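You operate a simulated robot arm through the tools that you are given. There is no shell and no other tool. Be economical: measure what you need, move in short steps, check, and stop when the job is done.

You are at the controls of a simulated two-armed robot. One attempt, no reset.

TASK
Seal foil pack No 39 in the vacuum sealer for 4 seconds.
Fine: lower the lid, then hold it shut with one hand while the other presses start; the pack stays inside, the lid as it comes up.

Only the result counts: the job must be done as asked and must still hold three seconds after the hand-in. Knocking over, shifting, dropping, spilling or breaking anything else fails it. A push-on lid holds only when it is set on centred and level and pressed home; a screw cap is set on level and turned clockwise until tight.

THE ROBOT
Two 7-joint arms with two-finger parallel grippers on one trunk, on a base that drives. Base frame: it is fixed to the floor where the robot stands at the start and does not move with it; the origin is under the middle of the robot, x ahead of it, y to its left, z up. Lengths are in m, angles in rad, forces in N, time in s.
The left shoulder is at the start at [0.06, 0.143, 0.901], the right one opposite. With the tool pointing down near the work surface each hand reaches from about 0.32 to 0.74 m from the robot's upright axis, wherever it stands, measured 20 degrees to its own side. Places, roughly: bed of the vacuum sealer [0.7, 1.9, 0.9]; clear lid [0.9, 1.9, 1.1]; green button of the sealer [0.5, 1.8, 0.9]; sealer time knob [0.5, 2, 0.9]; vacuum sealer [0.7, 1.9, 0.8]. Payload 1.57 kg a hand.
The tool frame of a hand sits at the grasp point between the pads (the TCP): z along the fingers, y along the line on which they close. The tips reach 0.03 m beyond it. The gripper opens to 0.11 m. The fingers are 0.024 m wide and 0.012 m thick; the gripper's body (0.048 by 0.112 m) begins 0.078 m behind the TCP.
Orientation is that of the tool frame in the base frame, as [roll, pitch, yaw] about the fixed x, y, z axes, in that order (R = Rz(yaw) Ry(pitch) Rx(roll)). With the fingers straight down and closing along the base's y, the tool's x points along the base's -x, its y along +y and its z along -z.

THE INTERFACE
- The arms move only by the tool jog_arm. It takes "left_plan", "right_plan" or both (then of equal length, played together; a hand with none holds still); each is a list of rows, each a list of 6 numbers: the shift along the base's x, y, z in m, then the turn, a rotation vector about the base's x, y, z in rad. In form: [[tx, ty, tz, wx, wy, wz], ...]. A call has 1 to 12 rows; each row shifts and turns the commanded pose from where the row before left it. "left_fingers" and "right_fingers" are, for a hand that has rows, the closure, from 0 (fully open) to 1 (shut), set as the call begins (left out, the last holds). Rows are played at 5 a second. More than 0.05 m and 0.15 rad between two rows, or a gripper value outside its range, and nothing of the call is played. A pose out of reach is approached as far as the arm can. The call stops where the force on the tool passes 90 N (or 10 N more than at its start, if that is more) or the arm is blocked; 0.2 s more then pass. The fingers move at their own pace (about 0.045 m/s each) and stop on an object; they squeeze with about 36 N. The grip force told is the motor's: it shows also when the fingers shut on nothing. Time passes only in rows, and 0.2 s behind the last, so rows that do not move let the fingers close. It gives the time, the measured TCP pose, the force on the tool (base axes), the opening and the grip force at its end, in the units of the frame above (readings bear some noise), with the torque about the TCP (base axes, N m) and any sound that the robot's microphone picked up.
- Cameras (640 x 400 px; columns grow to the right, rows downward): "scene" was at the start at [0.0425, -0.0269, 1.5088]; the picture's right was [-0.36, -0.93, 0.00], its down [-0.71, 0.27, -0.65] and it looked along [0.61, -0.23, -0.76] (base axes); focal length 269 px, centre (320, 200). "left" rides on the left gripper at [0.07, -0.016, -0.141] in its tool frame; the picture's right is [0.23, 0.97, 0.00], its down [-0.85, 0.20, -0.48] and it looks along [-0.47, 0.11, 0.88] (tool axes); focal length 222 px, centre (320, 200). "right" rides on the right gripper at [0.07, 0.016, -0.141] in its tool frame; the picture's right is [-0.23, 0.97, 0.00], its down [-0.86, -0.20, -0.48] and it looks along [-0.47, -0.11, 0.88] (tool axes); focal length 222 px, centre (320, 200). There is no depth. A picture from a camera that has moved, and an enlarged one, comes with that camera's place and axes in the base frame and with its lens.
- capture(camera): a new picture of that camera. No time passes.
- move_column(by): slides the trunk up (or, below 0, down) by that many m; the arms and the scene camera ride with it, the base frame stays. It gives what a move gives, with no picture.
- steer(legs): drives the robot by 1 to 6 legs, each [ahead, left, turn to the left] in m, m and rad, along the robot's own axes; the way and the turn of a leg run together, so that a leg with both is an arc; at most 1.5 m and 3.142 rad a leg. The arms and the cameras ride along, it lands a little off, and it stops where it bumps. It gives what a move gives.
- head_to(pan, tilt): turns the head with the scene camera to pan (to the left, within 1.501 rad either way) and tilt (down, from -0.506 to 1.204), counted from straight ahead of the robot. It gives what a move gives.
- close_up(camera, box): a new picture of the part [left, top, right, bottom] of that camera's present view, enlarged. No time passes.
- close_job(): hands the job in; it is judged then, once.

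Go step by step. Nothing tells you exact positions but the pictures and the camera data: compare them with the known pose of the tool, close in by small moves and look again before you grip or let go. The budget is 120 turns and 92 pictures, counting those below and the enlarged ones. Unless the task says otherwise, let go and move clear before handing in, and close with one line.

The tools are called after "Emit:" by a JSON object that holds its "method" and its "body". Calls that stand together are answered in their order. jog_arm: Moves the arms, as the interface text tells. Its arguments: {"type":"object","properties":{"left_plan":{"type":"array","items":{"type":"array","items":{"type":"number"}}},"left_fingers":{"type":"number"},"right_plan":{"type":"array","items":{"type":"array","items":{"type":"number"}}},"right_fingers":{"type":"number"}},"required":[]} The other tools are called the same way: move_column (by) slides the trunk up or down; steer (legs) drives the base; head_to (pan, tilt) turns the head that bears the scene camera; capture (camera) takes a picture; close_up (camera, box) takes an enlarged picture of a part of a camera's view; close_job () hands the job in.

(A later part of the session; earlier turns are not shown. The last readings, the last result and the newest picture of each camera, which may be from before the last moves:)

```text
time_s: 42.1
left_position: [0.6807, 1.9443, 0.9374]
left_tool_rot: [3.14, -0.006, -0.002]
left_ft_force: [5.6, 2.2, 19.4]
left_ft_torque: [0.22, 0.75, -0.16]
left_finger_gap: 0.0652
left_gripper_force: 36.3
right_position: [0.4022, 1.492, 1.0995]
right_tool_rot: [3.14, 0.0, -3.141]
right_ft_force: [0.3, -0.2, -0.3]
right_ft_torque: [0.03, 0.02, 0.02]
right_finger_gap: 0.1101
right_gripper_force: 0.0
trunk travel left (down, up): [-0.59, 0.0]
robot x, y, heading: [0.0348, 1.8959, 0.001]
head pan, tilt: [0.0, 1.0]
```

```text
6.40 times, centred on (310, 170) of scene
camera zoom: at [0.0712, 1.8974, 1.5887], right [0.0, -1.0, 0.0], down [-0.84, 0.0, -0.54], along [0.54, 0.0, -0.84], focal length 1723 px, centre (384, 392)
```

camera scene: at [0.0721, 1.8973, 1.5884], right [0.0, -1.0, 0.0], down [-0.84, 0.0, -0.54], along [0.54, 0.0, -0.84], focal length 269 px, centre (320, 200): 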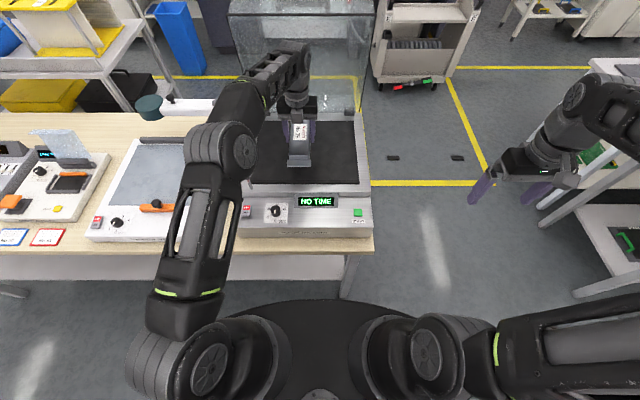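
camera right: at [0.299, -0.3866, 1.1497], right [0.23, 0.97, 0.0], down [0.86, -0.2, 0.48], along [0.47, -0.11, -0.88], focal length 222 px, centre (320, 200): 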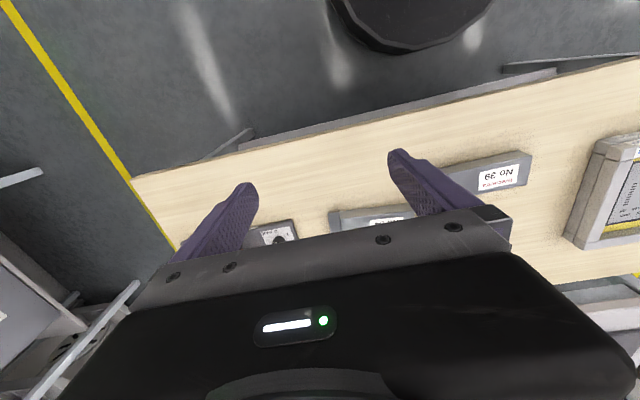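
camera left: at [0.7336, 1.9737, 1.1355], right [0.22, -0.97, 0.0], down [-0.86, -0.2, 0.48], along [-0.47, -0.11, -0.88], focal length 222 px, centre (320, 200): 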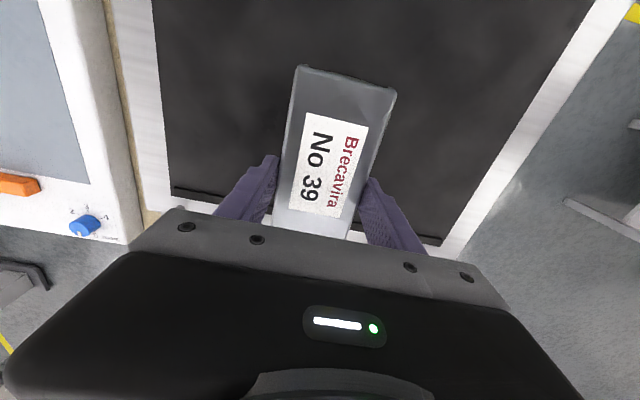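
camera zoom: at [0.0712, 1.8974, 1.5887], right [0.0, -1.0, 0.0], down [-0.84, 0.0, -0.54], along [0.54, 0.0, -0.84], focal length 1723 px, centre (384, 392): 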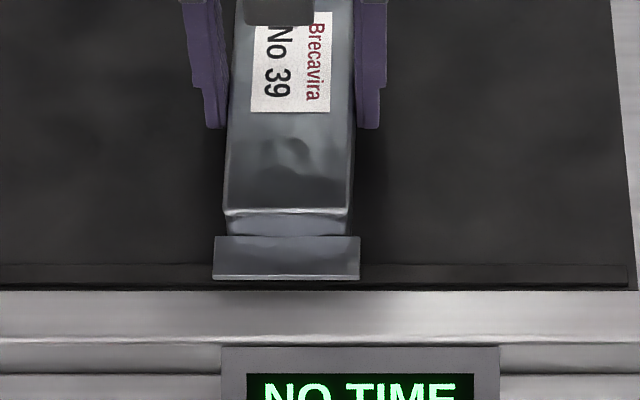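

Contact made. The tail spans the bar but its tip slightly overshoots; I lift a hair, shift +0.005 in x, set down and open the fingers.

Emit:
{"method": "jog_arm", "body": {"left_plan": [[0, 0, 0.006, 0, 0, 0], [0.005, 0, 0, 0, 0, 0], [0, 0, -0.005, 0, 0, 0], [0, 0, 0, 0, 0, 0]]}}

Emit:
{"method": "jog_arm", "body": {"left_plan": [[0, 0, 0, 0, 0, 0], [0, 0, 0, 0, 0, 0], [0, 0, 0, 0, 0, 0], [0, 0, 0, 0, 0, 0], [0, 0, 0, 0, 0, 0]], "left_fingers": 0.15}}

Emit:
{"method": "close_up", "body": {"camera": "scene", "box": [240, 110, 380, 200]}}

```text
time_s: 43.1
left_position: [0.6838, 1.9432, 0.9389]
left_tool_rot: [-3.14, -0.001, -0.004]
left_ft_force: [-1.0, -0.3, 9.2]
left_ft_torque: [-0.05, -0.8, 0.0]
left_finger_gap: 0.0653
left_gripper_force: 36.2
right_position: [0.4006, 1.4923, 1.0985]
right_tool_rot: [3.141, 0.0, 3.142]
right_ft_force: [0.1, 0.3, 0.4]
right_ft_torque: [-0.01, 0.04, -0.03]
right_finger_gap: 0.1099
right_gripper_force: 0.0
trunk travel left (down, up): [-0.59, 0.0]
robot x, y, heading: [0.0342, 1.8971, -0.0]
head pan, tilt: [0.0, 1.0]
```

```text
time_s: 44.3
left_position: [0.684, 1.9438, 0.9368]
left_tool_rot: [3.141, 0.0, -0.001]
left_ft_force: [0.1, 0.6, 0.3]
left_ft_torque: [0.0, -0.03, 0.0]
left_finger_gap: 0.0934
left_gripper_force: 0.0
right_position: [0.4018, 1.4922, 1.0979]
right_tool_rot: [-3.141, -0.001, -3.141]
right_ft_force: [-0.1, -0.2, 0.2]
right_ft_torque: [0.02, 0.01, 0.01]
right_finger_gap: 0.11
right_gripper_force: 0.0
trunk travel left (down, up): [-0.59, 0.0]
robot x, y, heading: [0.0309, 1.8938, 0.001]
head pan, tilt: [0.0, 1.0]
```

```text
4.44 times, centred on (310, 155) of scene
camera zoom: at [0.0723, 1.8972, 1.5884], right [0.0, -1.0, 0.0], down [-0.84, 0.0, -0.54], along [0.54, 0.0, -0.84], focal length 1197 px, centre (364, 400)
```

zoom: 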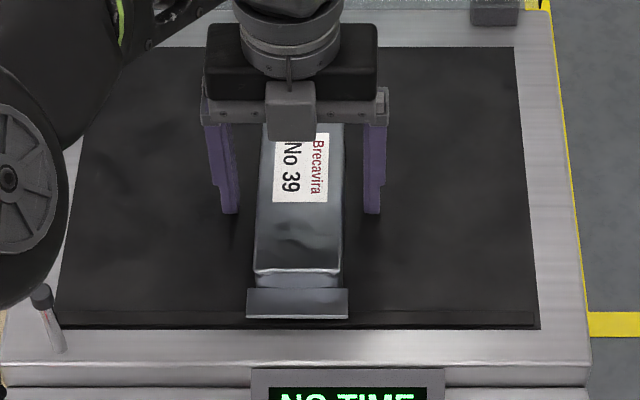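

The pack is laid with its tail across the bar. I lift straight up, then back off toward the knob while turning the hand by +120° so there is room to turn clockwise.

Emit:
{"method": "jog_arm", "body": {"left_plan": [[0, 0, 0.015, 0, 0, 0], [0, 0, 0.02, 0, 0, 0], [0, 0, 0.02, 0, 0, 0], [-0.005, 0, 0.02, 0, 0, 0], [-0.01, 0, 0.02, 0, 0, 0], [-0.02, 0, 0.02, 0, 0, 0], [-0.03, 0, 0, 0, 0, 0], [-0.03, 0, 0, 0, 0, 0]], "left_fingers": 0}}

Emit:
{"method": "jog_arm", "body": {"left_plan": [[-0.02, 0.01, 0, 0, 0, 0.149], [-0.02, 0.01, 0, 0, 0, 0.149], [-0.02, 0.01, 0, 0, 0, 0.149], [-0.02, 0.01, 0, 0, 0, 0.149], [-0.02, 0.01, 0, 0, 0, 0.149], [0, 0.01, 0, 0, 0, 0.149], [0, 0.01, 0, 0, 0, 0.149], [0, 0.01, 0, 0, 0, 0.149], [0, 0.005, 0, 0, 0, 0.149], [0, 0, 0, 0, 0, 0.149]]}}

Emit:
{"method": "capture", "body": {"camera": "left"}}

Emit:
{"method": "capture", "body": {"camera": "scene"}}

```text
time_s: 46.1
left_position: [0.5881, 1.9444, 1.0505]
left_tool_rot: [3.141, -0.002, -0.002]
left_ft_force: [0.1, -0.5, 0.8]
left_ft_torque: [0.01, -0.02, 0.0]
left_finger_gap: 0.1101
left_gripper_force: 0.0
right_position: [0.4019, 1.4923, 1.0981]
right_tool_rot: [3.14, 0.001, 3.142]
right_ft_force: [0.1, -0.9, -0.8]
right_ft_torque: [0.02, 0.0, 0.03]
right_finger_gap: 0.11
right_gripper_force: 0.1
trunk travel left (down, up): [-0.59, 0.0]
robot x, y, heading: [0.0305, 1.8923, 0.005]
head pan, tilt: [0.0, 1.0]
```

```text
time_s: 48.3
left_position: [0.4916, 2.0293, 1.0514]
left_tool_rot: [3.141, 0.001, 1.491]
left_ft_force: [0.0, 0.2, -0.2]
left_ft_torque: [0.03, 0.06, 0.02]
left_finger_gap: 0.1102
left_gripper_force: 0.1
right_position: [0.4028, 1.492, 1.099]
right_tool_rot: [-3.141, -0.001, -3.14]
right_ft_force: [0.2, 0.2, -0.3]
right_ft_torque: [-0.01, -0.01, 0.01]
right_finger_gap: 0.1097
right_gripper_force: 0.1
trunk travel left (down, up): [-0.59, 0.0]
robot x, y, heading: [0.0312, 1.8964, -0.003]
head pan, tilt: [0.0, 1.0]
```

```text
57 pictures are left
camera left: at [0.4796, 2.0985, 1.1933], right [0.99, 0.15, 0.0], down [0.13, -0.87, 0.48], along [0.07, -0.47, -0.88], focal length 222 px, centre (320, 200)
```

left: 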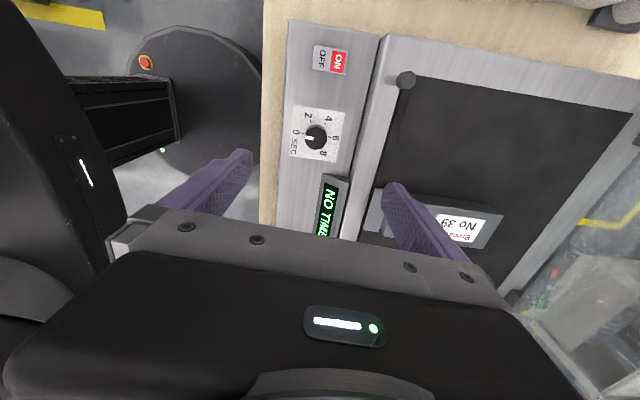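

```text
56 pictures are left
camera scene: at [0.0724, 1.8972, 1.5884], right [0.0, -1.0, 0.0], down [-0.84, 0.0, -0.54], along [0.54, 0.0, -0.84], focal length 269 px, centre (320, 200)
```

scene: 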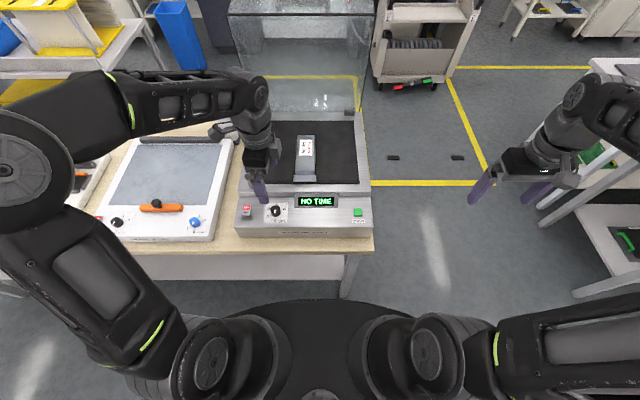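

Emit:
{"method": "close_up", "body": {"camera": "left", "box": [280, 100, 360, 170]}}

Emit:
{"method": "close_up", "body": {"camera": "scene", "box": [235, 180, 315, 240]}}

```text
5.71 times, centred on (320, 135) of left
camera zoom: at [0.4796, 2.0985, 1.1933], right [0.99, 0.15, 0.0], down [0.13, -0.87, 0.48], along [0.07, -0.47, -0.88], focal length 1269 px, centre (320, 571)
```

zoom: 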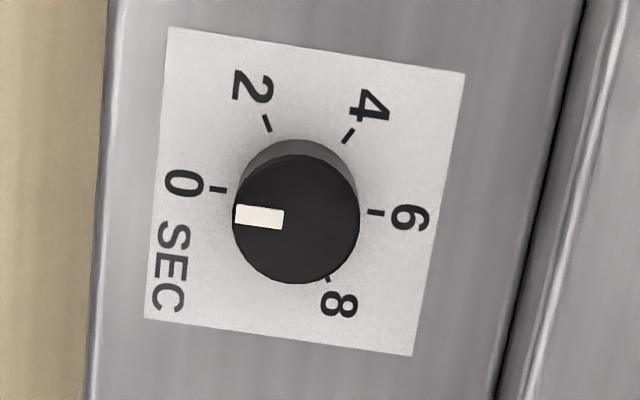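

```text
6.67 times, centred on (275, 210) of scene
camera zoom: at [0.0724, 1.8972, 1.5884], right [0.0, -1.0, 0.0], down [-0.84, 0.0, -0.54], along [0.54, 0.0, -0.84], focal length 1795 px, centre (620, 133)
```

zoom: 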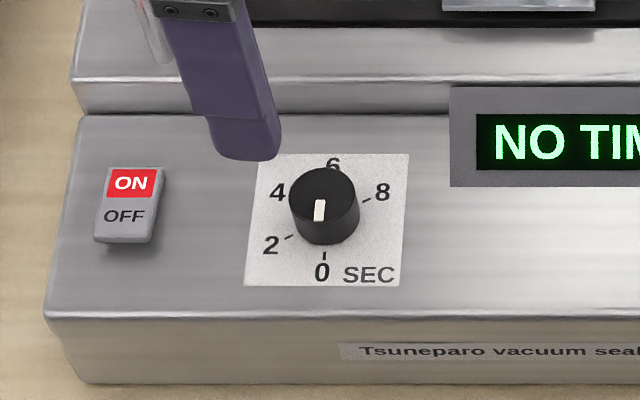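

Two views agree: the knob's top centre is at [0.484, 2.030, 0.897], about 0.029 across. I finish the pre-turn, narrow the fingers to 0.05 and descend over it.

Emit:
{"method": "jog_arm", "body": {"left_plan": [[-0.0075, 0.0007, 0, 0, 0, 0.15], [0, 0, 0, 0, 0, 0.15], [0, 0, 0, 0, 0, 0.15], [0, 0, -0.03, 0, 0, 0.15], [0, 0, -0.03, 0, 0, 0], [0, 0, -0.03, 0, 0, 0], [0, 0, -0.02, 0, 0, 0], [0, 0, 0, 0, 0, 0]], "left_fingers": 0.545}}

Emit:
{"method": "close_up", "body": {"camera": "scene", "box": [235, 180, 315, 240]}}

Emit:
{"method": "capture", "body": {"camera": "left"}}

```text
time_s: 50.1
left_position: [0.4809, 2.0306, 0.9411]
left_tool_rot: [-3.142, 0.001, 2.087]
left_ft_force: [0.0, -0.1, 0.1]
left_ft_torque: [-0.05, 0.01, 0.0]
left_finger_gap: 0.0499
left_gripper_force: 0.2
right_position: [0.4026, 1.4925, 1.0989]
right_tool_rot: [-3.14, -0.001, 3.141]
right_ft_force: [0.0, 0.1, 0.4]
right_ft_torque: [0.01, 0.0, -0.04]
right_finger_gap: 0.1099
right_gripper_force: 0.0
trunk travel left (down, up): [-0.59, 0.0]
robot x, y, heading: [0.0374, 1.8939, -0.004]
head pan, tilt: [0.0, 1.0]
```

```text
6.67 times, centred on (275, 210) of scene
camera zoom: at [0.0722, 1.8973, 1.5884], right [0.0, -1.0, 0.0], down [-0.84, 0.0, -0.54], along [0.54, 0.0, -0.84], focal length 1795 px, centre (620, 133)
```

zoom: 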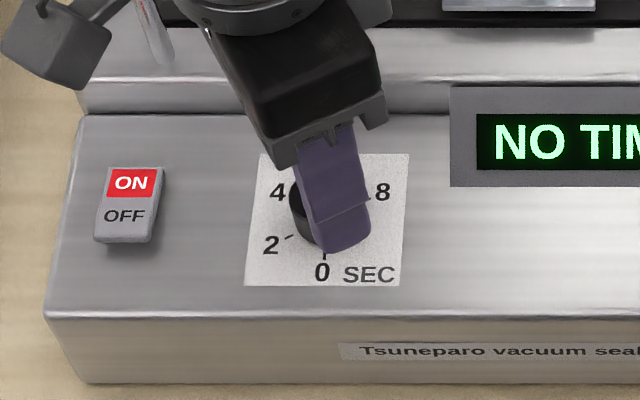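

```text
52 pictures are left
camera left: at [0.4321, 2.0822, 1.0821], right [0.73, 0.68, 0.0], down [0.6, -0.64, 0.48], along [0.33, -0.35, -0.88], focal length 222 px, centre (320, 200)
```

left: 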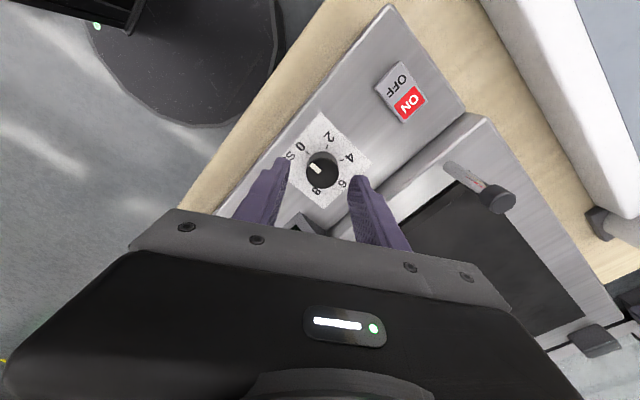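

Emit:
{"method": "jog_arm", "body": {"left_plan": [[0.002, 0, -0.012, 0, 0, 0], [0, 0, -0.013, 0, 0, 0], [0, 0, 0, 0, 0, 0]]}}

Emit:
{"method": "jog_arm", "body": {"left_plan": [[0, 0, 0, 0, 0, 0], [0, 0, 0, 0, 0, 0], [0, 0, 0, 0, 0, 0]], "left_fingers": 1}}

Emit:
{"method": "close_up", "body": {"camera": "scene", "box": [235, 180, 315, 240]}}

```text
time_s: 50.9
left_position: [0.4833, 2.03, 0.915]
left_tool_rot: [-3.141, 0.0, 2.088]
left_ft_force: [-0.7, -0.4, 0.6]
left_ft_torque: [0.02, 0.02, -0.03]
left_finger_gap: 0.0502
left_gripper_force: 0.1
right_position: [0.4023, 1.4919, 1.099]
right_tool_rot: [3.141, -0.001, -3.14]
right_ft_force: [-0.4, -0.3, -0.4]
right_ft_torque: [0.03, -0.01, -0.01]
right_finger_gap: 0.1099
right_gripper_force: 0.0
trunk travel left (down, up): [-0.59, 0.0]
robot x, y, heading: [0.0327, 1.8961, 0.001]
head pan, tilt: [0.0, 1.0]
```

```text
time_s: 51.7
left_position: [0.4848, 2.0311, 0.9152]
left_tool_rot: [-3.142, 0.001, 2.086]
left_ft_force: [4.5, 2.9, -0.4]
left_ft_torque: [0.01, -0.03, 0.02]
left_finger_gap: 0.0298
left_gripper_force: 29.0
right_position: [0.4024, 1.4931, 1.0992]
right_tool_rot: [-3.141, -0.001, 3.141]
right_ft_force: [0.2, 0.9, 0.5]
right_ft_torque: [-0.02, 0.0, 0.0]
right_finger_gap: 0.1097
right_gripper_force: 0.0
trunk travel left (down, up): [-0.59, 0.0]
robot x, y, heading: [0.0348, 1.8979, -0.001]
head pan, tilt: [0.0, 1.0]
```

```text
6.67 times, centred on (275, 210) of scene
camera zoom: at [0.0729, 1.8976, 1.5884], right [0.0, -1.0, 0.0], down [-0.84, 0.0, -0.54], along [0.54, 0.0, -0.84], focal length 1795 px, centre (620, 133)
```

zoom: 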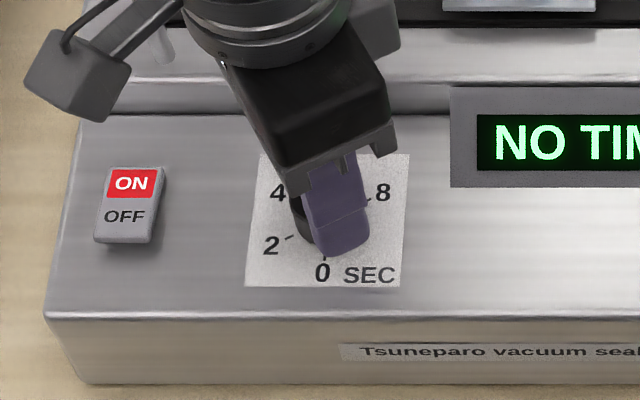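

Gripped. Turning clockwise 120° (-2.094 rad) in 14 rows — 12 now, then the rest after looking at the display.

Emit:
{"method": "jog_arm", "body": {"left_plan": [[0, 0, 0, 0, 0, -0.149], [0, 0, 0, 0, 0, -0.149], [0, 0, 0, 0, 0, -0.149], [0, 0, 0, 0, 0, -0.149], [0, 0, 0, 0, 0, -0.149], [0, 0, 0, 0, 0, -0.149], [0, 0, 0, 0, 0, -0.149], [0, 0, 0, 0, 0, -0.149], [0, 0, 0, 0, 0, -0.149], [0, 0, 0, 0, 0, -0.149], [0, 0, 0, 0, 0, -0.149], [0, 0, 0, 0, 0, -0.149]]}}

Emit:
{"method": "close_up", "body": {"camera": "scene", "box": [235, 180, 345, 240]}}

```text
time_s: 54.3
left_position: [0.4858, 2.0314, 0.9153]
left_tool_rot: [3.141, 0.003, 0.296]
left_ft_force: [0.9, 2.6, -10.2]
left_ft_torque: [0.23, 0.37, -0.01]
left_finger_gap: 0.0296
left_gripper_force: 39.4
right_position: [0.4038, 1.4927, 1.0974]
right_tool_rot: [-3.141, -0.002, -3.141]
right_ft_force: [0.2, 0.6, 0.5]
right_ft_torque: [-0.02, 0.03, -0.01]
right_finger_gap: 0.1098
right_gripper_force: 0.1
trunk travel left (down, up): [-0.59, 0.0]
robot x, y, heading: [0.0308, 1.897, -0.01]
head pan, tilt: [0.0, 1.0]
```

```text
5.82 times, centred on (290, 210) of scene
camera zoom: at [0.0732, 1.8977, 1.5884], right [0.0, -1.0, 0.0], down [-0.84, 0.0, -0.54], along [0.54, 0.0, -0.84], focal length 1566 px, centre (494, 142)
```

zoom: 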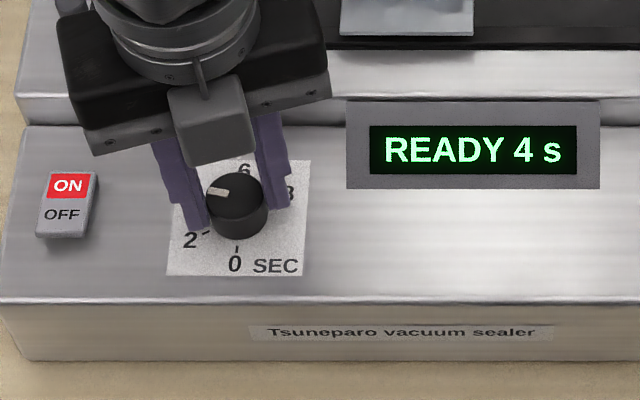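

The display reads READY 4 s; I finish to the exact mark (another 0.29 rad) and check.

Emit:
{"method": "jog_arm", "body": {"left_plan": [[0, 0, 0, 0, 0, -0.145], [0, 0, 0, 0, 0, -0.145], [0, 0, 0, 0, 0, 0]]}}

Emit:
{"method": "close_up", "body": {"camera": "scene", "box": [235, 180, 345, 240]}}

```text
time_s: 55.1
left_position: [0.4854, 2.0307, 0.9157]
left_tool_rot: [-3.141, 0.003, 0.007]
left_ft_force: [-0.1, 2.3, -12.9]
left_ft_torque: [0.31, -0.03, -0.02]
left_finger_gap: 0.0297
left_gripper_force: 39.1
right_position: [0.4036, 1.4937, 1.098]
right_tool_rot: [-3.142, -0.001, -3.14]
right_ft_force: [0.5, -0.2, 0.7]
right_ft_torque: [-0.03, 0.0, -0.03]
right_finger_gap: 0.1099
right_gripper_force: 0.1
trunk travel left (down, up): [-0.59, 0.0]
robot x, y, heading: [0.0329, 1.895, -0.002]
head pan, tilt: [0.0, 1.0]
```

```text
5.82 times, centred on (290, 210) of scene
camera zoom: at [0.0734, 1.8978, 1.5883], right [0.0, -1.0, 0.0], down [-0.84, 0.0, -0.54], along [0.54, 0.0, -0.84], focal length 1566 px, centre (494, 142)
```

zoom: 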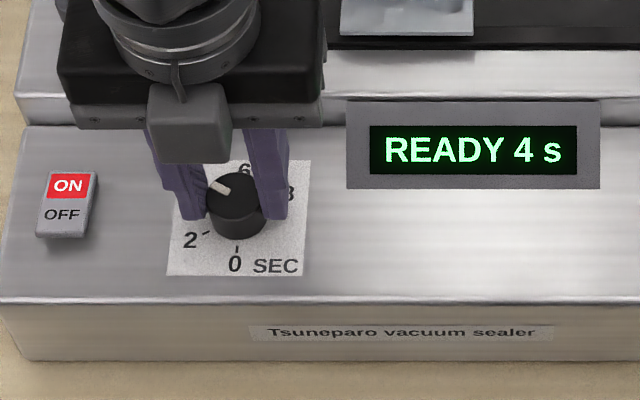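

READY 4 s with the mark at 4. I open, rise, and look at the lid.

Emit:
{"method": "jog_arm", "body": {"left_plan": [[0, 0, 0, 0, 0, 0], [0, 0, 0, 0, 0, 0], [0, 0, 0.03, 0, 0, 0], [0, 0, 0.04, 0, 0, 0], [0, 0, 0.04, 0, 0, 0], [-0.02, 0.02, 0.03, 0, 0, 0], [-0.02, 0.03, 0, 0, 0, 0], [-0.02, 0.03, 0, 0, 0, 0], [-0.02, 0.03, 0, 0, 0, 0], [-0.02, 0.03, 0, 0, 0, 0]], "left_fingers": 0.5}}

Emit:
{"method": "head_to", "body": {"pan": 0, "tilt": 0.5}}

Emit:
{"method": "capture", "body": {"camera": "scene"}}

Emit:
{"method": "close_up", "body": {"camera": "scene", "box": [230, 90, 410, 240]}}

```text
time_s: 57.3
left_position: [0.3821, 2.1696, 1.0553]
left_tool_rot: [3.138, -0.001, 0.008]
left_ft_force: [-0.1, -0.1, 0.2]
left_ft_torque: [-0.02, -0.02, 0.0]
left_finger_gap: 0.0547
left_gripper_force: 0.1
right_position: [0.4013, 1.4938, 1.0984]
right_tool_rot: [-3.142, 0.0, -3.141]
right_ft_force: [-0.1, 0.2, 0.0]
right_ft_torque: [-0.03, -0.02, -0.02]
right_finger_gap: 0.11
right_gripper_force: 0.0
trunk travel left (down, up): [-0.59, 0.0]
robot x, y, heading: [0.0284, 1.8934, 0.002]
head pan, tilt: [0.0, 1.0]
```

```text
time_s: 58.2
left_position: [0.3849, 2.1686, 1.0561]
left_tool_rot: [3.141, 0.0, 0.009]
left_ft_force: [0.5, 0.7, -0.4]
left_ft_torque: [-0.02, 0.0, 0.0]
left_finger_gap: 0.0552
left_gripper_force: 0.0
right_position: [0.402, 1.4938, 1.098]
right_tool_rot: [3.141, 0.002, 3.141]
right_ft_force: [-0.5, 0.0, 0.7]
right_ft_torque: [0.02, -0.01, 0.02]
right_finger_gap: 0.1099
right_gripper_force: 0.0
trunk travel left (down, up): [-0.59, 0.0]
robot x, y, heading: [0.0315, 1.8944, -0.001]
head pan, tilt: [0.0, 0.499]
```

```text
48 pictures are left
camera scene: at [0.0936, 1.8973, 1.6294], right [0.0, -1.0, 0.0], down [-0.48, 0.0, -0.88], along [0.88, 0.0, -0.48], focal length 269 px, centre (320, 200)
```

scene: 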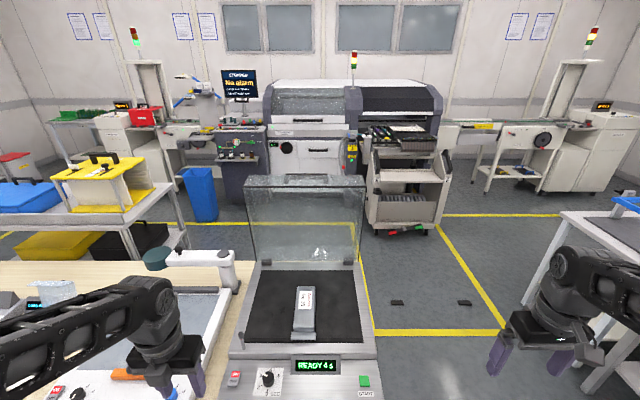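

```text
2.67 times, centred on (320, 165) of scene
camera zoom: at [0.0936, 1.8973, 1.6294], right [0.0, -1.0, 0.0], down [-0.48, 0.0, -0.88], along [0.88, 0.0, -0.48], focal length 718 px, centre (320, 293)
```

zoom: 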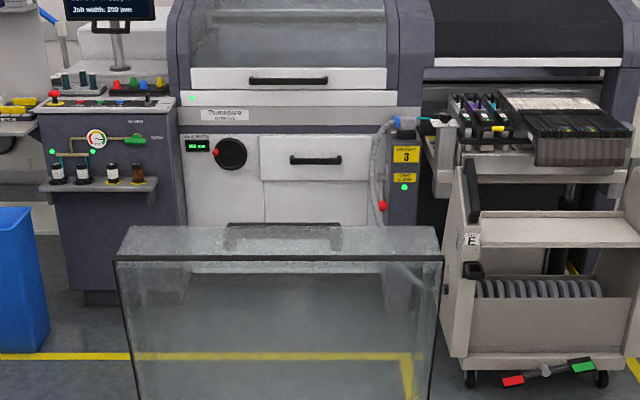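

The lid is an upright clear box (rim facing me, top at z≈1.25, x 0.88–0.95, y 1.75–2.15). Pushing it from behind is best done from the sealer's right end, so I back off, go right, turn left by 90° and look before sliding in.

Emit:
{"method": "steer", "body": {"legs": [[-0.35, 0, 0], [0, -0.85, 0], [0, 0, 1.571]]}}

Emit:
{"method": "head_to", "body": {"pan": -0.7, "tilt": 0.6}}

Emit:
{"method": "capture", "body": {"camera": "scene"}}

```text
time_s: 68.5
left_position: [-0.5841, 1.3835, 1.0558]
left_tool_rot: [-3.141, 0.0, 1.564]
left_ft_force: [-0.4, 0.9, 0.3]
left_ft_torque: [0.0, -0.01, -0.03]
left_finger_gap: 0.0551
left_gripper_force: 0.0
right_position: [0.0909, 1.392, 1.0986]
right_tool_rot: [3.141, 0.001, -1.585]
right_ft_force: [-0.8, -0.6, 0.8]
right_ft_torque: [0.0, -0.03, -0.02]
right_finger_gap: 0.1101
right_gripper_force: 0.0
trunk travel left (down, up): [-0.59, 0.0]
robot x, y, heading: [-0.3179, 1.0311, 1.557]
head pan, tilt: [0.0, 0.499]
```

```text
time_s: 69.5
left_position: [-0.5848, 1.3847, 1.0549]
left_tool_rot: [-3.14, 0.001, 1.564]
left_ft_force: [0.5, 0.8, -0.4]
left_ft_torque: [0.04, -0.01, 0.03]
left_finger_gap: 0.0549
left_gripper_force: 0.2
right_position: [0.0923, 1.3914, 1.0984]
right_tool_rot: [-3.141, -0.001, -1.586]
right_ft_force: [0.4, 0.1, -0.1]
right_ft_torque: [0.02, 0.03, 0.02]
right_finger_gap: 0.1099
right_gripper_force: 0.1
trunk travel left (down, up): [-0.59, 0.0]
robot x, y, heading: [-0.3161, 1.0323, 1.556]
head pan, tilt: [-0.7, 0.6]
```

```text
46 pictures are left
camera scene: at [-0.26, 1.0661, 1.6204], right [0.76, -0.66, 0.0], down [-0.37, -0.43, -0.83], along [0.54, 0.62, -0.56], focal length 269 px, centre (320, 200)
```

scene: 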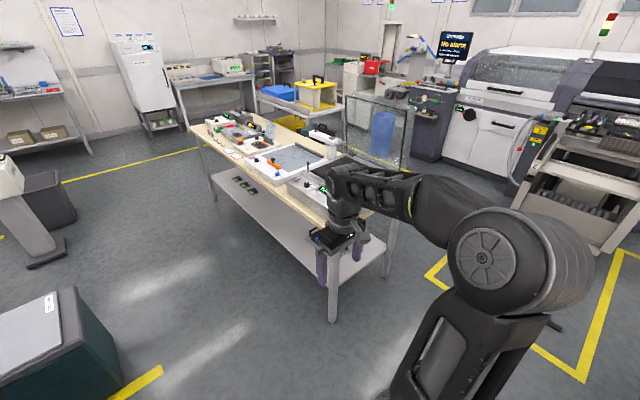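

Way is clear of the sealer table. I slide right 0.7 m first and look toward +x.

Emit:
{"method": "steer", "body": {"legs": [[0, -0.7, 0.014]]}}

Emit:
{"method": "head_to", "body": {"pan": -1.3, "tilt": 0.6}}

Emit:
{"method": "capture", "body": {"camera": "scene"}}

```text
time_s: 73.4
left_position: [0.1241, 1.3733, 1.0552]
left_tool_rot: [3.141, 0.002, 1.577]
left_ft_force: [0.2, 0.0, 0.0]
left_ft_torque: [-0.02, 0.05, -0.02]
left_finger_gap: 0.0551
left_gripper_force: 0.0
right_position: [0.8019, 1.3889, 1.0993]
right_tool_rot: [-3.141, 0.0, -1.575]
right_ft_force: [-0.3, -0.3, 0.7]
right_ft_torque: [-0.01, 0.02, 0.03]
right_finger_gap: 0.1098
right_gripper_force: 0.1
trunk travel left (down, up): [-0.59, 0.0]
robot x, y, heading: [0.3959, 1.0209, 1.567]
head pan, tilt: [-0.7, 0.6]
```

```text
time_s: 74.4
left_position: [0.1244, 1.3756, 1.0554]
left_tool_rot: [-3.141, 0.001, 1.575]
left_ft_force: [0.3, 0.4, 0.1]
left_ft_torque: [0.0, -0.04, -0.02]
left_finger_gap: 0.0551
left_gripper_force: 0.1
right_position: [0.8004, 1.3885, 1.0987]
right_tool_rot: [3.141, -0.001, -1.574]
right_ft_force: [0.2, -1.0, -0.5]
right_ft_torque: [0.03, -0.02, 0.0]
right_finger_gap: 0.11
right_gripper_force: 0.1
trunk travel left (down, up): [-0.59, 0.0]
robot x, y, heading: [0.3954, 1.0223, 1.566]
head pan, tilt: [-1.3, 0.6]
```

```text
45 pictures are left
camera scene: at [0.4802, 1.0159, 1.6204], right [0.26, -0.96, 0.0], down [-0.54, -0.15, -0.83], along [0.8, 0.22, -0.56], focal length 269 px, centre (320, 200)
```

scene: 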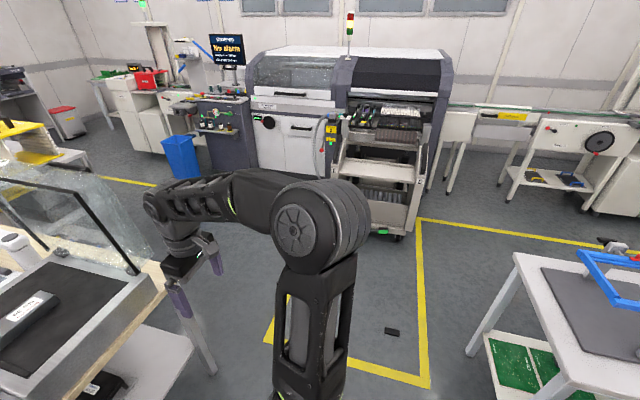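

Clear. I slide the rest and move ahead to y≈1.24, then view the sealer.

Emit:
{"method": "steer", "body": {"legs": [[0, -0.33, 0.004], [0.21, 0, 0]]}}

Emit:
{"method": "head_to", "body": {"pan": 0, "tilt": 0.7}}

Emit:
{"method": "capture", "body": {"camera": "scene"}}

```text
time_s: 77.9
left_position: [0.4583, 1.5859, 1.0538]
left_tool_rot: [-3.141, -0.001, 1.572]
left_ft_force: [-0.1, -0.1, 0.6]
left_ft_torque: [-0.03, -0.02, 0.03]
left_finger_gap: 0.0551
left_gripper_force: 0.1
right_position: [1.1347, 1.5998, 1.0978]
right_tool_rot: [3.141, -0.001, -1.578]
right_ft_force: [-0.4, 0.3, -0.4]
right_ft_torque: [-0.02, 0.02, 0.0]
right_finger_gap: 0.1101
right_gripper_force: 0.1
trunk travel left (down, up): [-0.59, 0.0]
robot x, y, heading: [0.7296, 1.23, 1.563]
head pan, tilt: [-1.3, 0.6]
```

```text
time_s: 79.3
left_position: [0.4596, 1.5851, 1.0564]
left_tool_rot: [-3.141, 0.001, 1.573]
left_ft_force: [0.2, -0.4, -0.5]
left_ft_torque: [-0.02, 0.0, -0.04]
left_finger_gap: 0.0554
left_gripper_force: 0.1
right_position: [1.1358, 1.5977, 1.0982]
right_tool_rot: [-3.141, 0.001, -1.578]
right_ft_force: [0.0, -0.5, -0.5]
right_ft_torque: [0.04, 0.02, 0.01]
right_finger_gap: 0.11
right_gripper_force: 0.0
trunk travel left (down, up): [-0.59, 0.0]
robot x, y, heading: [0.7307, 1.2313, 1.566]
head pan, tilt: [0.0, 0.7]
```

```text
44 pictures are left
camera scene: at [0.7294, 1.2879, 1.6118], right [1.0, -0.01, 0.0], down [0.0, -0.64, -0.76], along [0.01, 0.76, -0.64], focal length 269 px, centre (320, 200)
```

scene: 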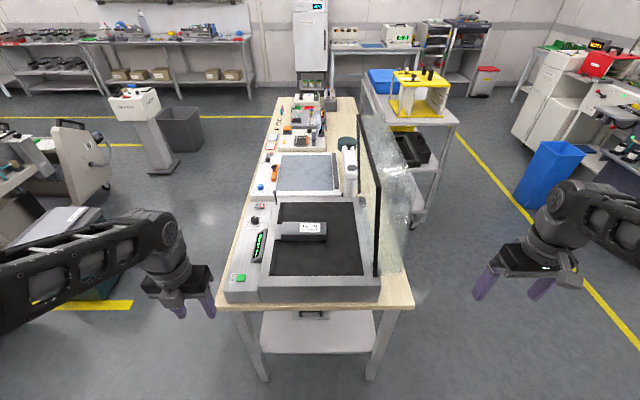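

Emit:
{"method": "close_up", "body": {"camera": "scene", "box": [220, 100, 430, 310]}}

Emit:
{"method": "close_up", "body": {"camera": "scene", "box": [220, 190, 320, 310]}}

```text
1.90 times, centred on (325, 205) of scene
camera zoom: at [0.7294, 1.2879, 1.6118], right [1.0, -0.01, 0.0], down [0.0, -0.64, -0.76], along [0.01, 0.76, -0.64], focal length 513 px, centre (310, 190)
```

zoom: 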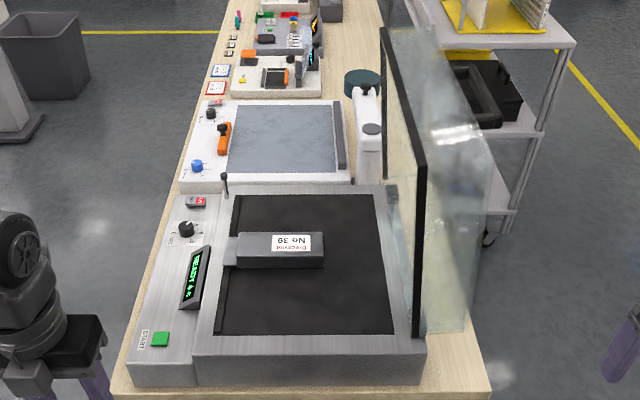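

```text
3.33 times, centred on (270, 250) of scene
camera zoom: at [0.7294, 1.2879, 1.6118], right [1.0, -0.01, 0.0], down [0.0, -0.64, -0.76], along [0.01, 0.76, -0.64], focal length 898 px, centre (487, 33)
```

zoom: 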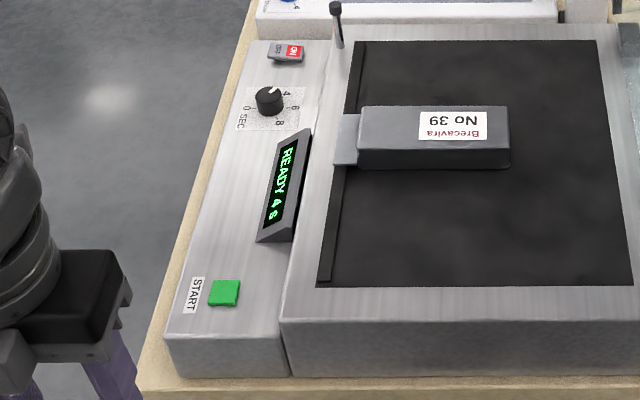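

Everything is seen: pack in place, lid upright (back wall x≈0.94–0.97, top z≈1.27, near side y≈1.75). I bring the right hand, shut and pointing +y, out behind the lid at x≈1.06.

Emit:
{"method": "jog_arm", "body": {"right_plan": [[-0.007, 0.013, 0.009, 0.1428, 0, 0], [-0.007, 0.013, 0.009, 0.1428, 0, 0], [-0.007, 0.013, 0.009, 0.1428, 0, 0], [-0.007, 0.013, 0.009, 0.1428, 0, 0], [-0.007, 0.013, 0.009, 0.1428, 0, 0], [-0.007, 0.013, 0.009, 0.1428, 0, 0], [-0.007, 0.013, 0.009, 0.1428, 0, 0], [-0.007, 0.013, 0.009, 0.1428, 0, 0], [-0.007, 0.013, 0.009, 0.1428, 0, 0], [-0.007, 0.013, 0.009, 0.1428, 0, 0], [-0.007, 0.013, 0.009, 0.1428, 0, 0]], "right_fingers": 1}}

Emit:
{"method": "capture", "body": {"camera": "scene"}}

```text
time_s: 81.8
left_position: [0.4582, 1.5862, 1.0554]
left_tool_rot: [3.14, 0.0, 1.573]
left_ft_force: [-0.4, -0.6, 0.4]
left_ft_torque: [-0.03, 0.0, 0.0]
left_finger_gap: 0.055
left_gripper_force: 0.1
right_position: [1.06, 1.7442, 1.1975]
right_tool_rot: [1.738, 1.563, -2.974]
right_ft_force: [0.6, 0.1, -0.1]
right_ft_torque: [-0.01, 0.01, -0.01]
right_finger_gap: 0.0
right_gripper_force: 21.4
right hand out of reach, approached as far as the arm can: row 11
trunk travel left (down, up): [-0.59, 0.0]
robot x, y, heading: [0.7286, 1.2291, 1.566]
head pan, tilt: [0.0, 0.7]
```

```text
41 pictures are left
camera scene: at [0.7292, 1.2891, 1.6117], right [1.0, -0.01, 0.0], down [0.0, -0.64, -0.76], along [0.01, 0.76, -0.64], focal length 269 px, centre (320, 200)
```

scene: 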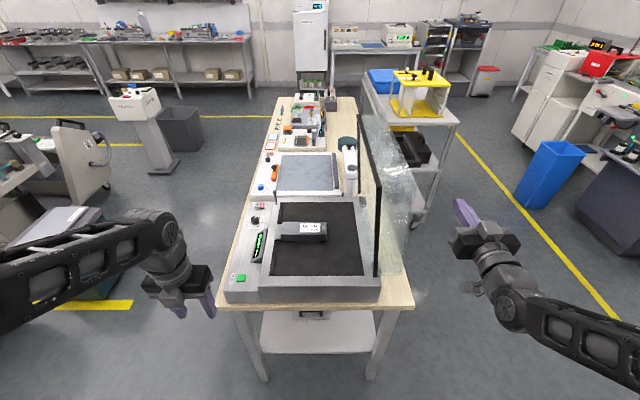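

Emit:
{"method": "jog_arm", "body": {"right_plan": [[0, 0.03, 0, 0, 0, 0], [0, 0.03, 0, 0, 0, 0], [-0.02, 0, 0, 0, 0, 0], [-0.02, 0, 0, 0, 0, 0], [-0.02, 0, 0, 0, 0, 0], [0, 0, 0, 0, 0, 0]]}}

Emit:
{"method": "capture", "body": {"camera": "scene"}}

```text
time_s: 83.2
left_position: [0.4594, 1.5852, 1.055]
left_tool_rot: [-3.141, -0.001, 1.574]
left_ft_force: [-0.1, 0.3, 0.1]
left_ft_torque: [0.0, 0.03, 0.0]
left_finger_gap: 0.0548
left_gripper_force: 0.0
right_position: [1.0013, 1.8053, 1.1991]
right_tool_rot: [1.698, 1.563, -3.014]
right_ft_force: [0.0, 0.5, -0.3]
right_ft_torque: [0.0, 0.04, 0.01]
right_finger_gap: 0.0001
right_gripper_force: 21.1
trunk travel left (down, up): [-0.59, 0.0]
robot x, y, heading: [0.727, 1.2319, 1.561]
head pan, tilt: [0.0, 0.7]
```

```text
40 pictures are left
camera scene: at [0.7296, 1.288, 1.6118], right [1.0, -0.01, 0.0], down [0.0, -0.64, -0.76], along [0.01, 0.76, -0.64], focal length 269 px, centre (320, 200)
```

scene: 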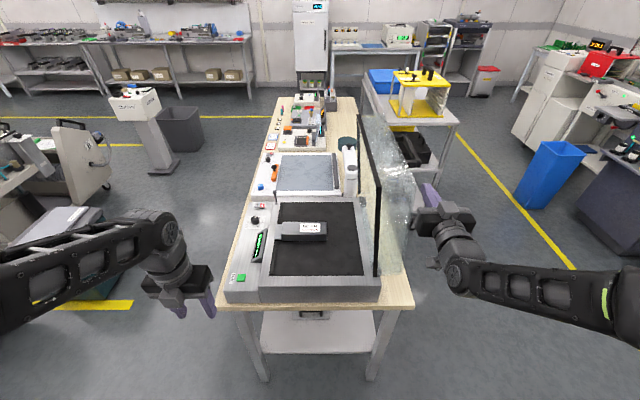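

Fingers are beside the lid's back wall. I push toward -x in small steps until contact.

Emit:
{"method": "jog_arm", "body": {"right_plan": [[-0.01, 0, 0, 0, 0, 0], [-0.01, 0, 0, 0, 0, 0], [0, 0, 0, 0, 0, 0]]}}

Emit:
{"method": "jog_arm", "body": {"right_plan": [[-0.01, 0, 0, 0, 0, 0], [-0.01, 0, 0, 0, 0, 0], [0, 0, 0, 0, 0, 0]]}}

Emit:
{"method": "close_up", "body": {"camera": "scene", "box": [310, 90, 470, 290]}}

```text
time_s: 84.0
left_position: [0.4605, 1.5854, 1.0553]
left_tool_rot: [3.14, -0.001, 1.573]
left_ft_force: [0.1, 0.4, -0.2]
left_ft_torque: [0.0, 0.01, 0.01]
left_finger_gap: 0.0546
left_gripper_force: 0.0
right_position: [0.9806, 1.8047, 1.1986]
right_tool_rot: [1.713, 1.564, -3.001]
right_ft_force: [0.0, 0.1, 0.2]
right_ft_torque: [0.01, -0.03, 0.02]
right_finger_gap: 0.0001
right_gripper_force: 21.2
trunk travel left (down, up): [-0.59, 0.0]
robot x, y, heading: [0.7281, 1.2308, 1.564]
head pan, tilt: [0.0, 0.7]
```

```text
time_s: 84.8
left_position: [0.4584, 1.5849, 1.0556]
left_tool_rot: [-3.141, 0.001, 1.572]
left_ft_force: [0.1, 1.2, -0.5]
left_ft_torque: [0.03, 0.0, -0.02]
left_finger_gap: 0.055
left_gripper_force: 0.1
right_position: [0.9608, 1.8049, 1.1977]
right_tool_rot: [1.549, 1.564, 3.119]
right_ft_force: [3.1, 0.0, 1.1]
right_ft_torque: [-0.09, 0.02, 0.11]
right_finger_gap: 0.0001
right_gripper_force: 21.1
trunk travel left (down, up): [-0.59, 0.0]
robot x, y, heading: [0.7294, 1.2328, 1.563]
head pan, tilt: [0.0, 0.7]
```

```text
2.00 times, centred on (390, 190) of scene
camera zoom: at [0.7297, 1.2878, 1.6118], right [1.0, -0.01, 0.0], down [0.0, -0.64, -0.76], along [0.01, 0.76, -0.64], focal length 538 px, centre (180, 220)
```

zoom: 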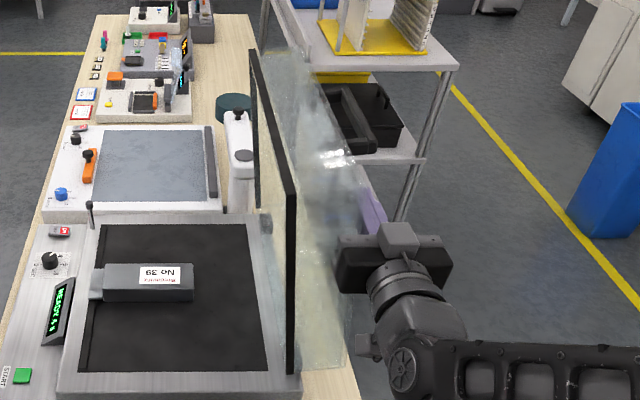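

Contact at x≈0.963 with 3 N. I swing the lid about its hinge (≈[0.895, 0.925]) in small steps, first 30°.

Emit:
{"method": "jog_arm", "body": {"right_plan": [[-0.0242, 0, 0.0055, 0, 0, 0], [-0.0242, 0, 0.0019, 0, 0, 0], [-0.0245, 0, 0.0006, 0, 0, 0], [-0.0244, 0, -0.0018, 0, 0, 0], [-0.0242, 0, -0.0036, 0, 0, 0], [-0.0238, 0, -0.006, 0, 0, 0], [0, 0, 0, 0, 0, 0]]}}

Emit:
{"method": "close_up", "body": {"camera": "scene", "box": [220, 90, 460, 290]}}

```text
time_s: 86.3
left_position: [0.4599, 1.5845, 1.0552]
left_tool_rot: [-3.141, 0.0, 1.574]
left_ft_force: [0.4, 0.1, -0.8]
left_ft_torque: [-0.03, -0.02, -0.02]
left_finger_gap: 0.0547
left_gripper_force: 0.0
right_position: [0.8157, 1.8049, 1.1948]
right_tool_rot: [1.696, 1.565, -3.017]
right_ft_force: [0.3, -0.1, -0.2]
right_ft_torque: [-0.02, 0.0, -0.02]
right_finger_gap: 0.0002
right_gripper_force: 21.5
trunk travel left (down, up): [-0.59, 0.0]
robot x, y, heading: [0.7299, 1.2317, 1.567]
head pan, tilt: [0.0, 0.7]
```

```text
2.00 times, centred on (340, 190) of scene
camera zoom: at [0.7296, 1.2877, 1.6118], right [1.0, -0.01, 0.0], down [0.0, -0.64, -0.77], along [0.01, 0.76, -0.64], focal length 538 px, centre (280, 220)
```

zoom: 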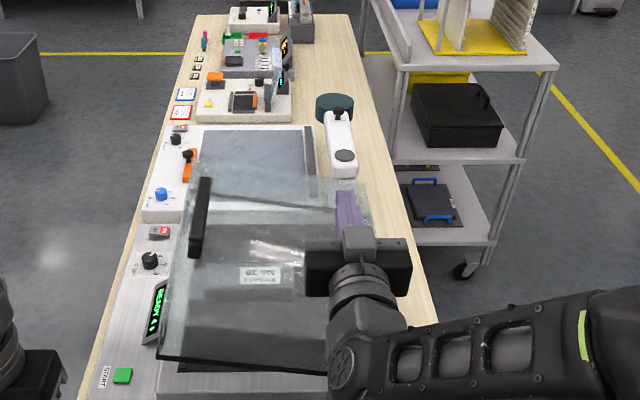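

The lid passed its balance point and came down on its own; I check whether it rests or still moves.

Emit:
{"method": "jog_arm", "body": {"right_plan": [[0, 0, 0, 0, 0, 0], [0, 0, 0, 0, 0, 0], [0, 0, 0, 0, 0, 0], [0, 0, 0, 0, 0, 0], [0, 0, 0, 0, 0, 0]]}}

Emit:
{"method": "close_up", "body": {"camera": "scene", "box": [220, 90, 460, 290]}}

```text
time_s: 87.5
left_position: [0.458, 1.5853, 1.0563]
left_tool_rot: [3.141, 0.001, 1.572]
left_ft_force: [0.5, 0.3, 0.3]
left_ft_torque: [0.01, -0.01, 0.0]
left_finger_gap: 0.0549
left_gripper_force: 0.1
right_position: [0.8167, 1.8041, 1.1937]
right_tool_rot: [1.682, 1.563, -3.031]
right_ft_force: [-0.5, 0.6, -0.4]
right_ft_torque: [-0.02, 0.02, -0.03]
right_finger_gap: 0.0
right_gripper_force: 21.0
trunk travel left (down, up): [-0.59, 0.0]
robot x, y, heading: [0.728, 1.2301, 1.564]
head pan, tilt: [0.0, 0.7]
```

```text
2.00 times, centred on (340, 190) of scene
camera zoom: at [0.7293, 1.2879, 1.6118], right [1.0, -0.01, 0.0], down [0.0, -0.64, -0.76], along [0.01, 0.76, -0.64], focal length 538 px, centre (280, 220)
```

zoom: 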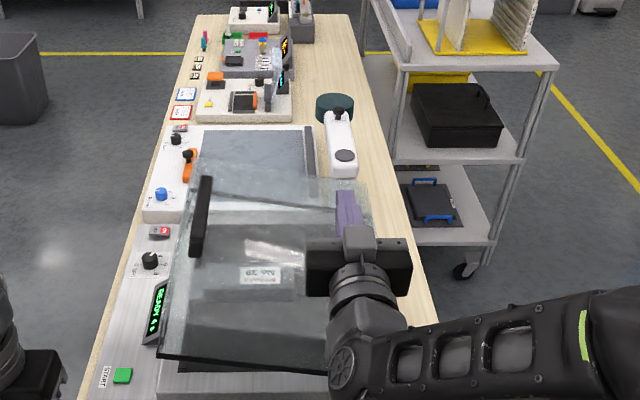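

The lid rests ajar (about 6 cm at the front), so it must be held down. I first bring the left hand, shut and turned narrow along x, above the START button at ≈[0.486, 1.783, 0.878].

Emit:
{"method": "jog_arm", "body": {"left_plan": [[0.0025, 0.018, 0, 0, 0, 0.1428], [0.0025, 0.018, 0, 0, 0, 0.1428], [0.0025, 0.018, 0, 0, 0, 0.1428], [0.0025, 0.018, 0, 0, 0, 0.1428], [0.0025, 0.018, 0, 0, 0, 0.1428], [0.0025, 0.018, 0, 0, 0, 0.1428], [0.0025, 0.018, 0, 0, 0, 0.1428], [0.0025, 0.018, 0, 0, 0, 0.1428], [0.0025, 0.018, 0, 0, 0, 0.1428], [0.0025, 0.018, 0, 0, 0, 0.1428], [0.0025, 0.018, 0, 0, 0, 0.1428], [0, 0, 0, 0, 0, 0]], "left_fingers": 1}}

Emit:
{"method": "jog_arm", "body": {"left_plan": [[0, 0, -0.03, 0, 0, 0], [0, 0, -0.03, 0, 0, 0], [0, 0, -0.03, 0, 0, 0], [0, 0, -0.02, 0, 0, 0], [0, 0, 0, 0, 0, 0]]}}

Emit:
{"method": "capture", "body": {"camera": "left"}}

Emit:
{"method": "close_up", "body": {"camera": "scene", "box": [180, 150, 400, 330]}}

```text
time_s: 90.2
left_position: [0.4876, 1.7838, 1.0544]
left_tool_rot: [-3.14, 0.001, -3.139]
left_ft_force: [-0.2, 0.3, -0.5]
left_ft_torque: [0.0, -0.02, 0.0]
left_finger_gap: 0.0
left_gripper_force: 21.3
right_position: [0.816, 1.8045, 1.195]
right_tool_rot: [1.642, 1.565, -3.072]
right_ft_force: [-0.1, -0.2, -0.2]
right_ft_torque: [0.03, 0.01, 0.01]
right_finger_gap: 0.0
right_gripper_force: 20.8
trunk travel left (down, up): [-0.59, 0.0]
robot x, y, heading: [0.7315, 1.2304, 1.568]
head pan, tilt: [0.0, 0.7]
```

```text
time_s: 91.3
left_position: [0.4862, 1.7834, 0.9429]
left_tool_rot: [-3.141, 0.0, -3.14]
left_ft_force: [0.1, -0.1, 0.1]
left_ft_torque: [-0.01, 0.03, 0.01]
left_finger_gap: 0.0
left_gripper_force: 21.7
right_position: [0.8155, 1.8039, 1.1947]
right_tool_rot: [1.672, 1.562, -3.04]
right_ft_force: [-0.5, -0.4, 0.3]
right_ft_torque: [0.02, 0.0, 0.01]
right_finger_gap: 0.0001
right_gripper_force: 21.1
trunk travel left (down, up): [-0.59, 0.0]
robot x, y, heading: [0.7265, 1.2298, 1.561]
head pan, tilt: [0.0, 0.7]
```

```text
36 pictures are left
camera left: at [0.4165, 1.766, 1.0853], right [-0.23, 0.97, 0.0], down [0.85, 0.2, 0.48], along [0.47, 0.11, -0.88], focal length 222 px, centre (320, 200)
```

left: 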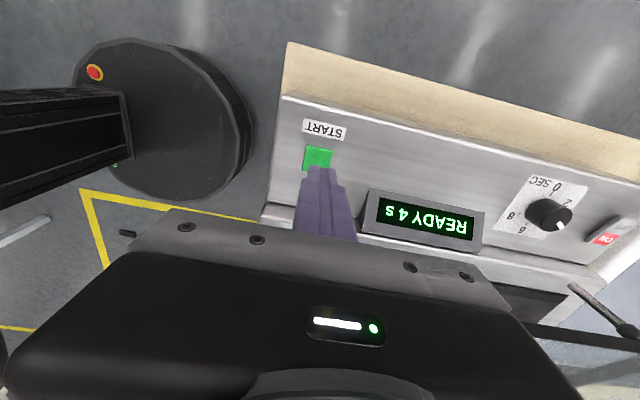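

```text
2.22 times, centred on (290, 240) of scene
camera zoom: at [0.7293, 1.2879, 1.6118], right [1.0, -0.01, 0.0], down [0.0, -0.64, -0.76], along [0.01, 0.76, -0.64], focal length 598 px, centre (387, 111)
```

zoom: 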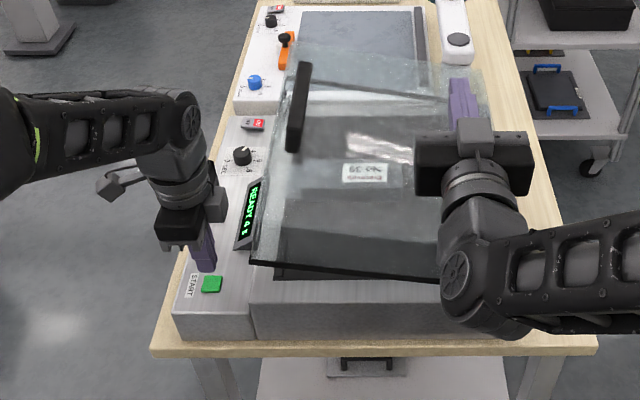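

The left fingertips are over START. Now the right hand follows the arc down toward the lid top.

Emit:
{"method": "jog_arm", "body": {"right_plan": [[-0.0233, 0, -0.008, 0, 0, 0], [-0.0223, 0, -0.01, 0, 0, 0], [-0.021, 0, -0.0127, 0, 0, 0], [-0.0209, 0, -0.0128, 0, 0, 0], [-0.0184, 0, -0.0162, 0, 0, 0], [-0.0183, 0, -0.0162, 0, 0, 0], [-0.0153, 0, -0.0191, 0, 0, 0], [-0.0152, 0, -0.0192, 0, 0, 0], [0, 0, 0, 0, 0, 0]]}}

Emit:
{"method": "close_up", "body": {"camera": "scene", "box": [180, 150, 400, 330]}}

```text
time_s: 93.3
left_position: [0.487, 1.7836, 0.9442]
left_tool_rot: [-3.141, 0.0, -3.141]
left_ft_force: [-0.2, 0.1, -0.2]
left_ft_torque: [0.0, 0.0, -0.01]
left_finger_gap: 0.0004
left_gripper_force: 21.2
right_position: [0.6596, 1.8039, 1.0807]
right_tool_rot: [1.651, 1.565, -3.061]
right_ft_force: [1.2, 0.2, 0.6]
right_ft_torque: [0.02, 0.01, -0.03]
right_finger_gap: 0.0001
right_gripper_force: 21.3
trunk travel left (down, up): [-0.59, 0.0]
robot x, y, heading: [0.7288, 1.2314, 1.562]
head pan, tilt: [0.0, 0.7]
```

```text
2.22 times, centred on (290, 240) of scene
camera zoom: at [0.7296, 1.2879, 1.6118], right [1.0, -0.01, 0.0], down [0.0, -0.64, -0.76], along [0.01, 0.76, -0.64], focal length 598 px, centre (387, 111)
```

zoom: 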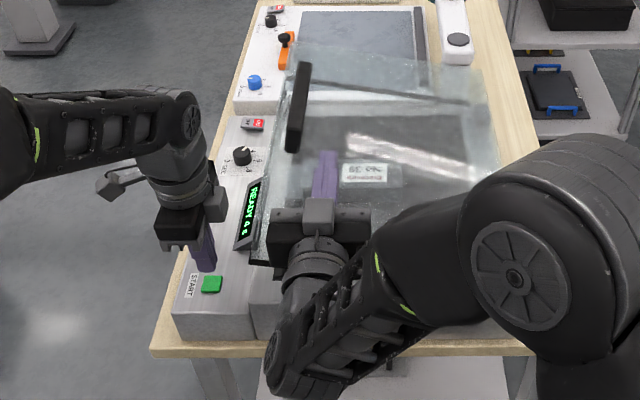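

Emit:
{"method": "jog_arm", "body": {"right_plan": [[-0.004, 0, -0.015, 0, 0, 0], [-0.004, 0, -0.015, 0, 0, 0], [-0.004, 0, -0.015, 0, 0, 0], [-0.003, 0, -0.015, 0, 0, 0], [0, 0, 0, 0, 0, 0]]}}

Emit:
{"method": "close_up", "body": {"camera": "scene", "box": [180, 150, 400, 330]}}

```text
time_s: 94.5
left_position: [0.4861, 1.7826, 0.9432]
left_tool_rot: [3.141, -0.001, -3.141]
left_ft_force: [-0.3, 0.1, 0.5]
left_ft_torque: [-0.01, 0.02, -0.02]
left_finger_gap: 0.0004
left_gripper_force: 21.5
right_position: [0.6442, 1.8024, 1.0216]
right_tool_rot: [1.477, 1.565, 3.049]
right_ft_force: [-4.1, -0.2, 7.1]
right_ft_torque: [-0.43, 0.16, -0.17]
right_finger_gap: 0.0
right_gripper_force: 21.7
trunk travel left (down, up): [-0.59, 0.0]
robot x, y, heading: [0.73, 1.2317, 1.56]
head pan, tilt: [0.0, 0.7]
```

```text
2.22 times, centred on (290, 240) of scene
camera zoom: at [0.7287, 1.2873, 1.6118], right [1.0, -0.01, 0.0], down [0.0, -0.64, -0.77], along [0.01, 0.77, -0.64], focal length 598 px, centre (387, 111)
```

zoom: 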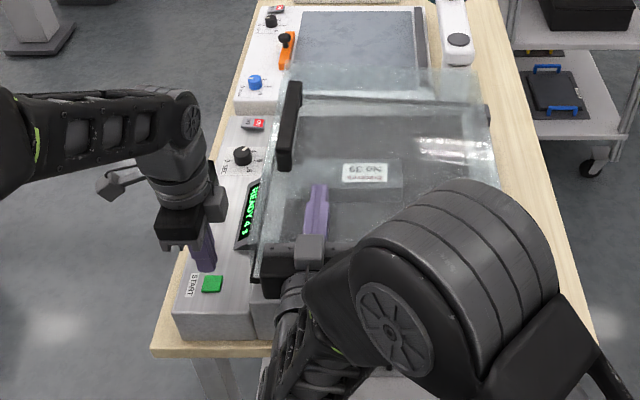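

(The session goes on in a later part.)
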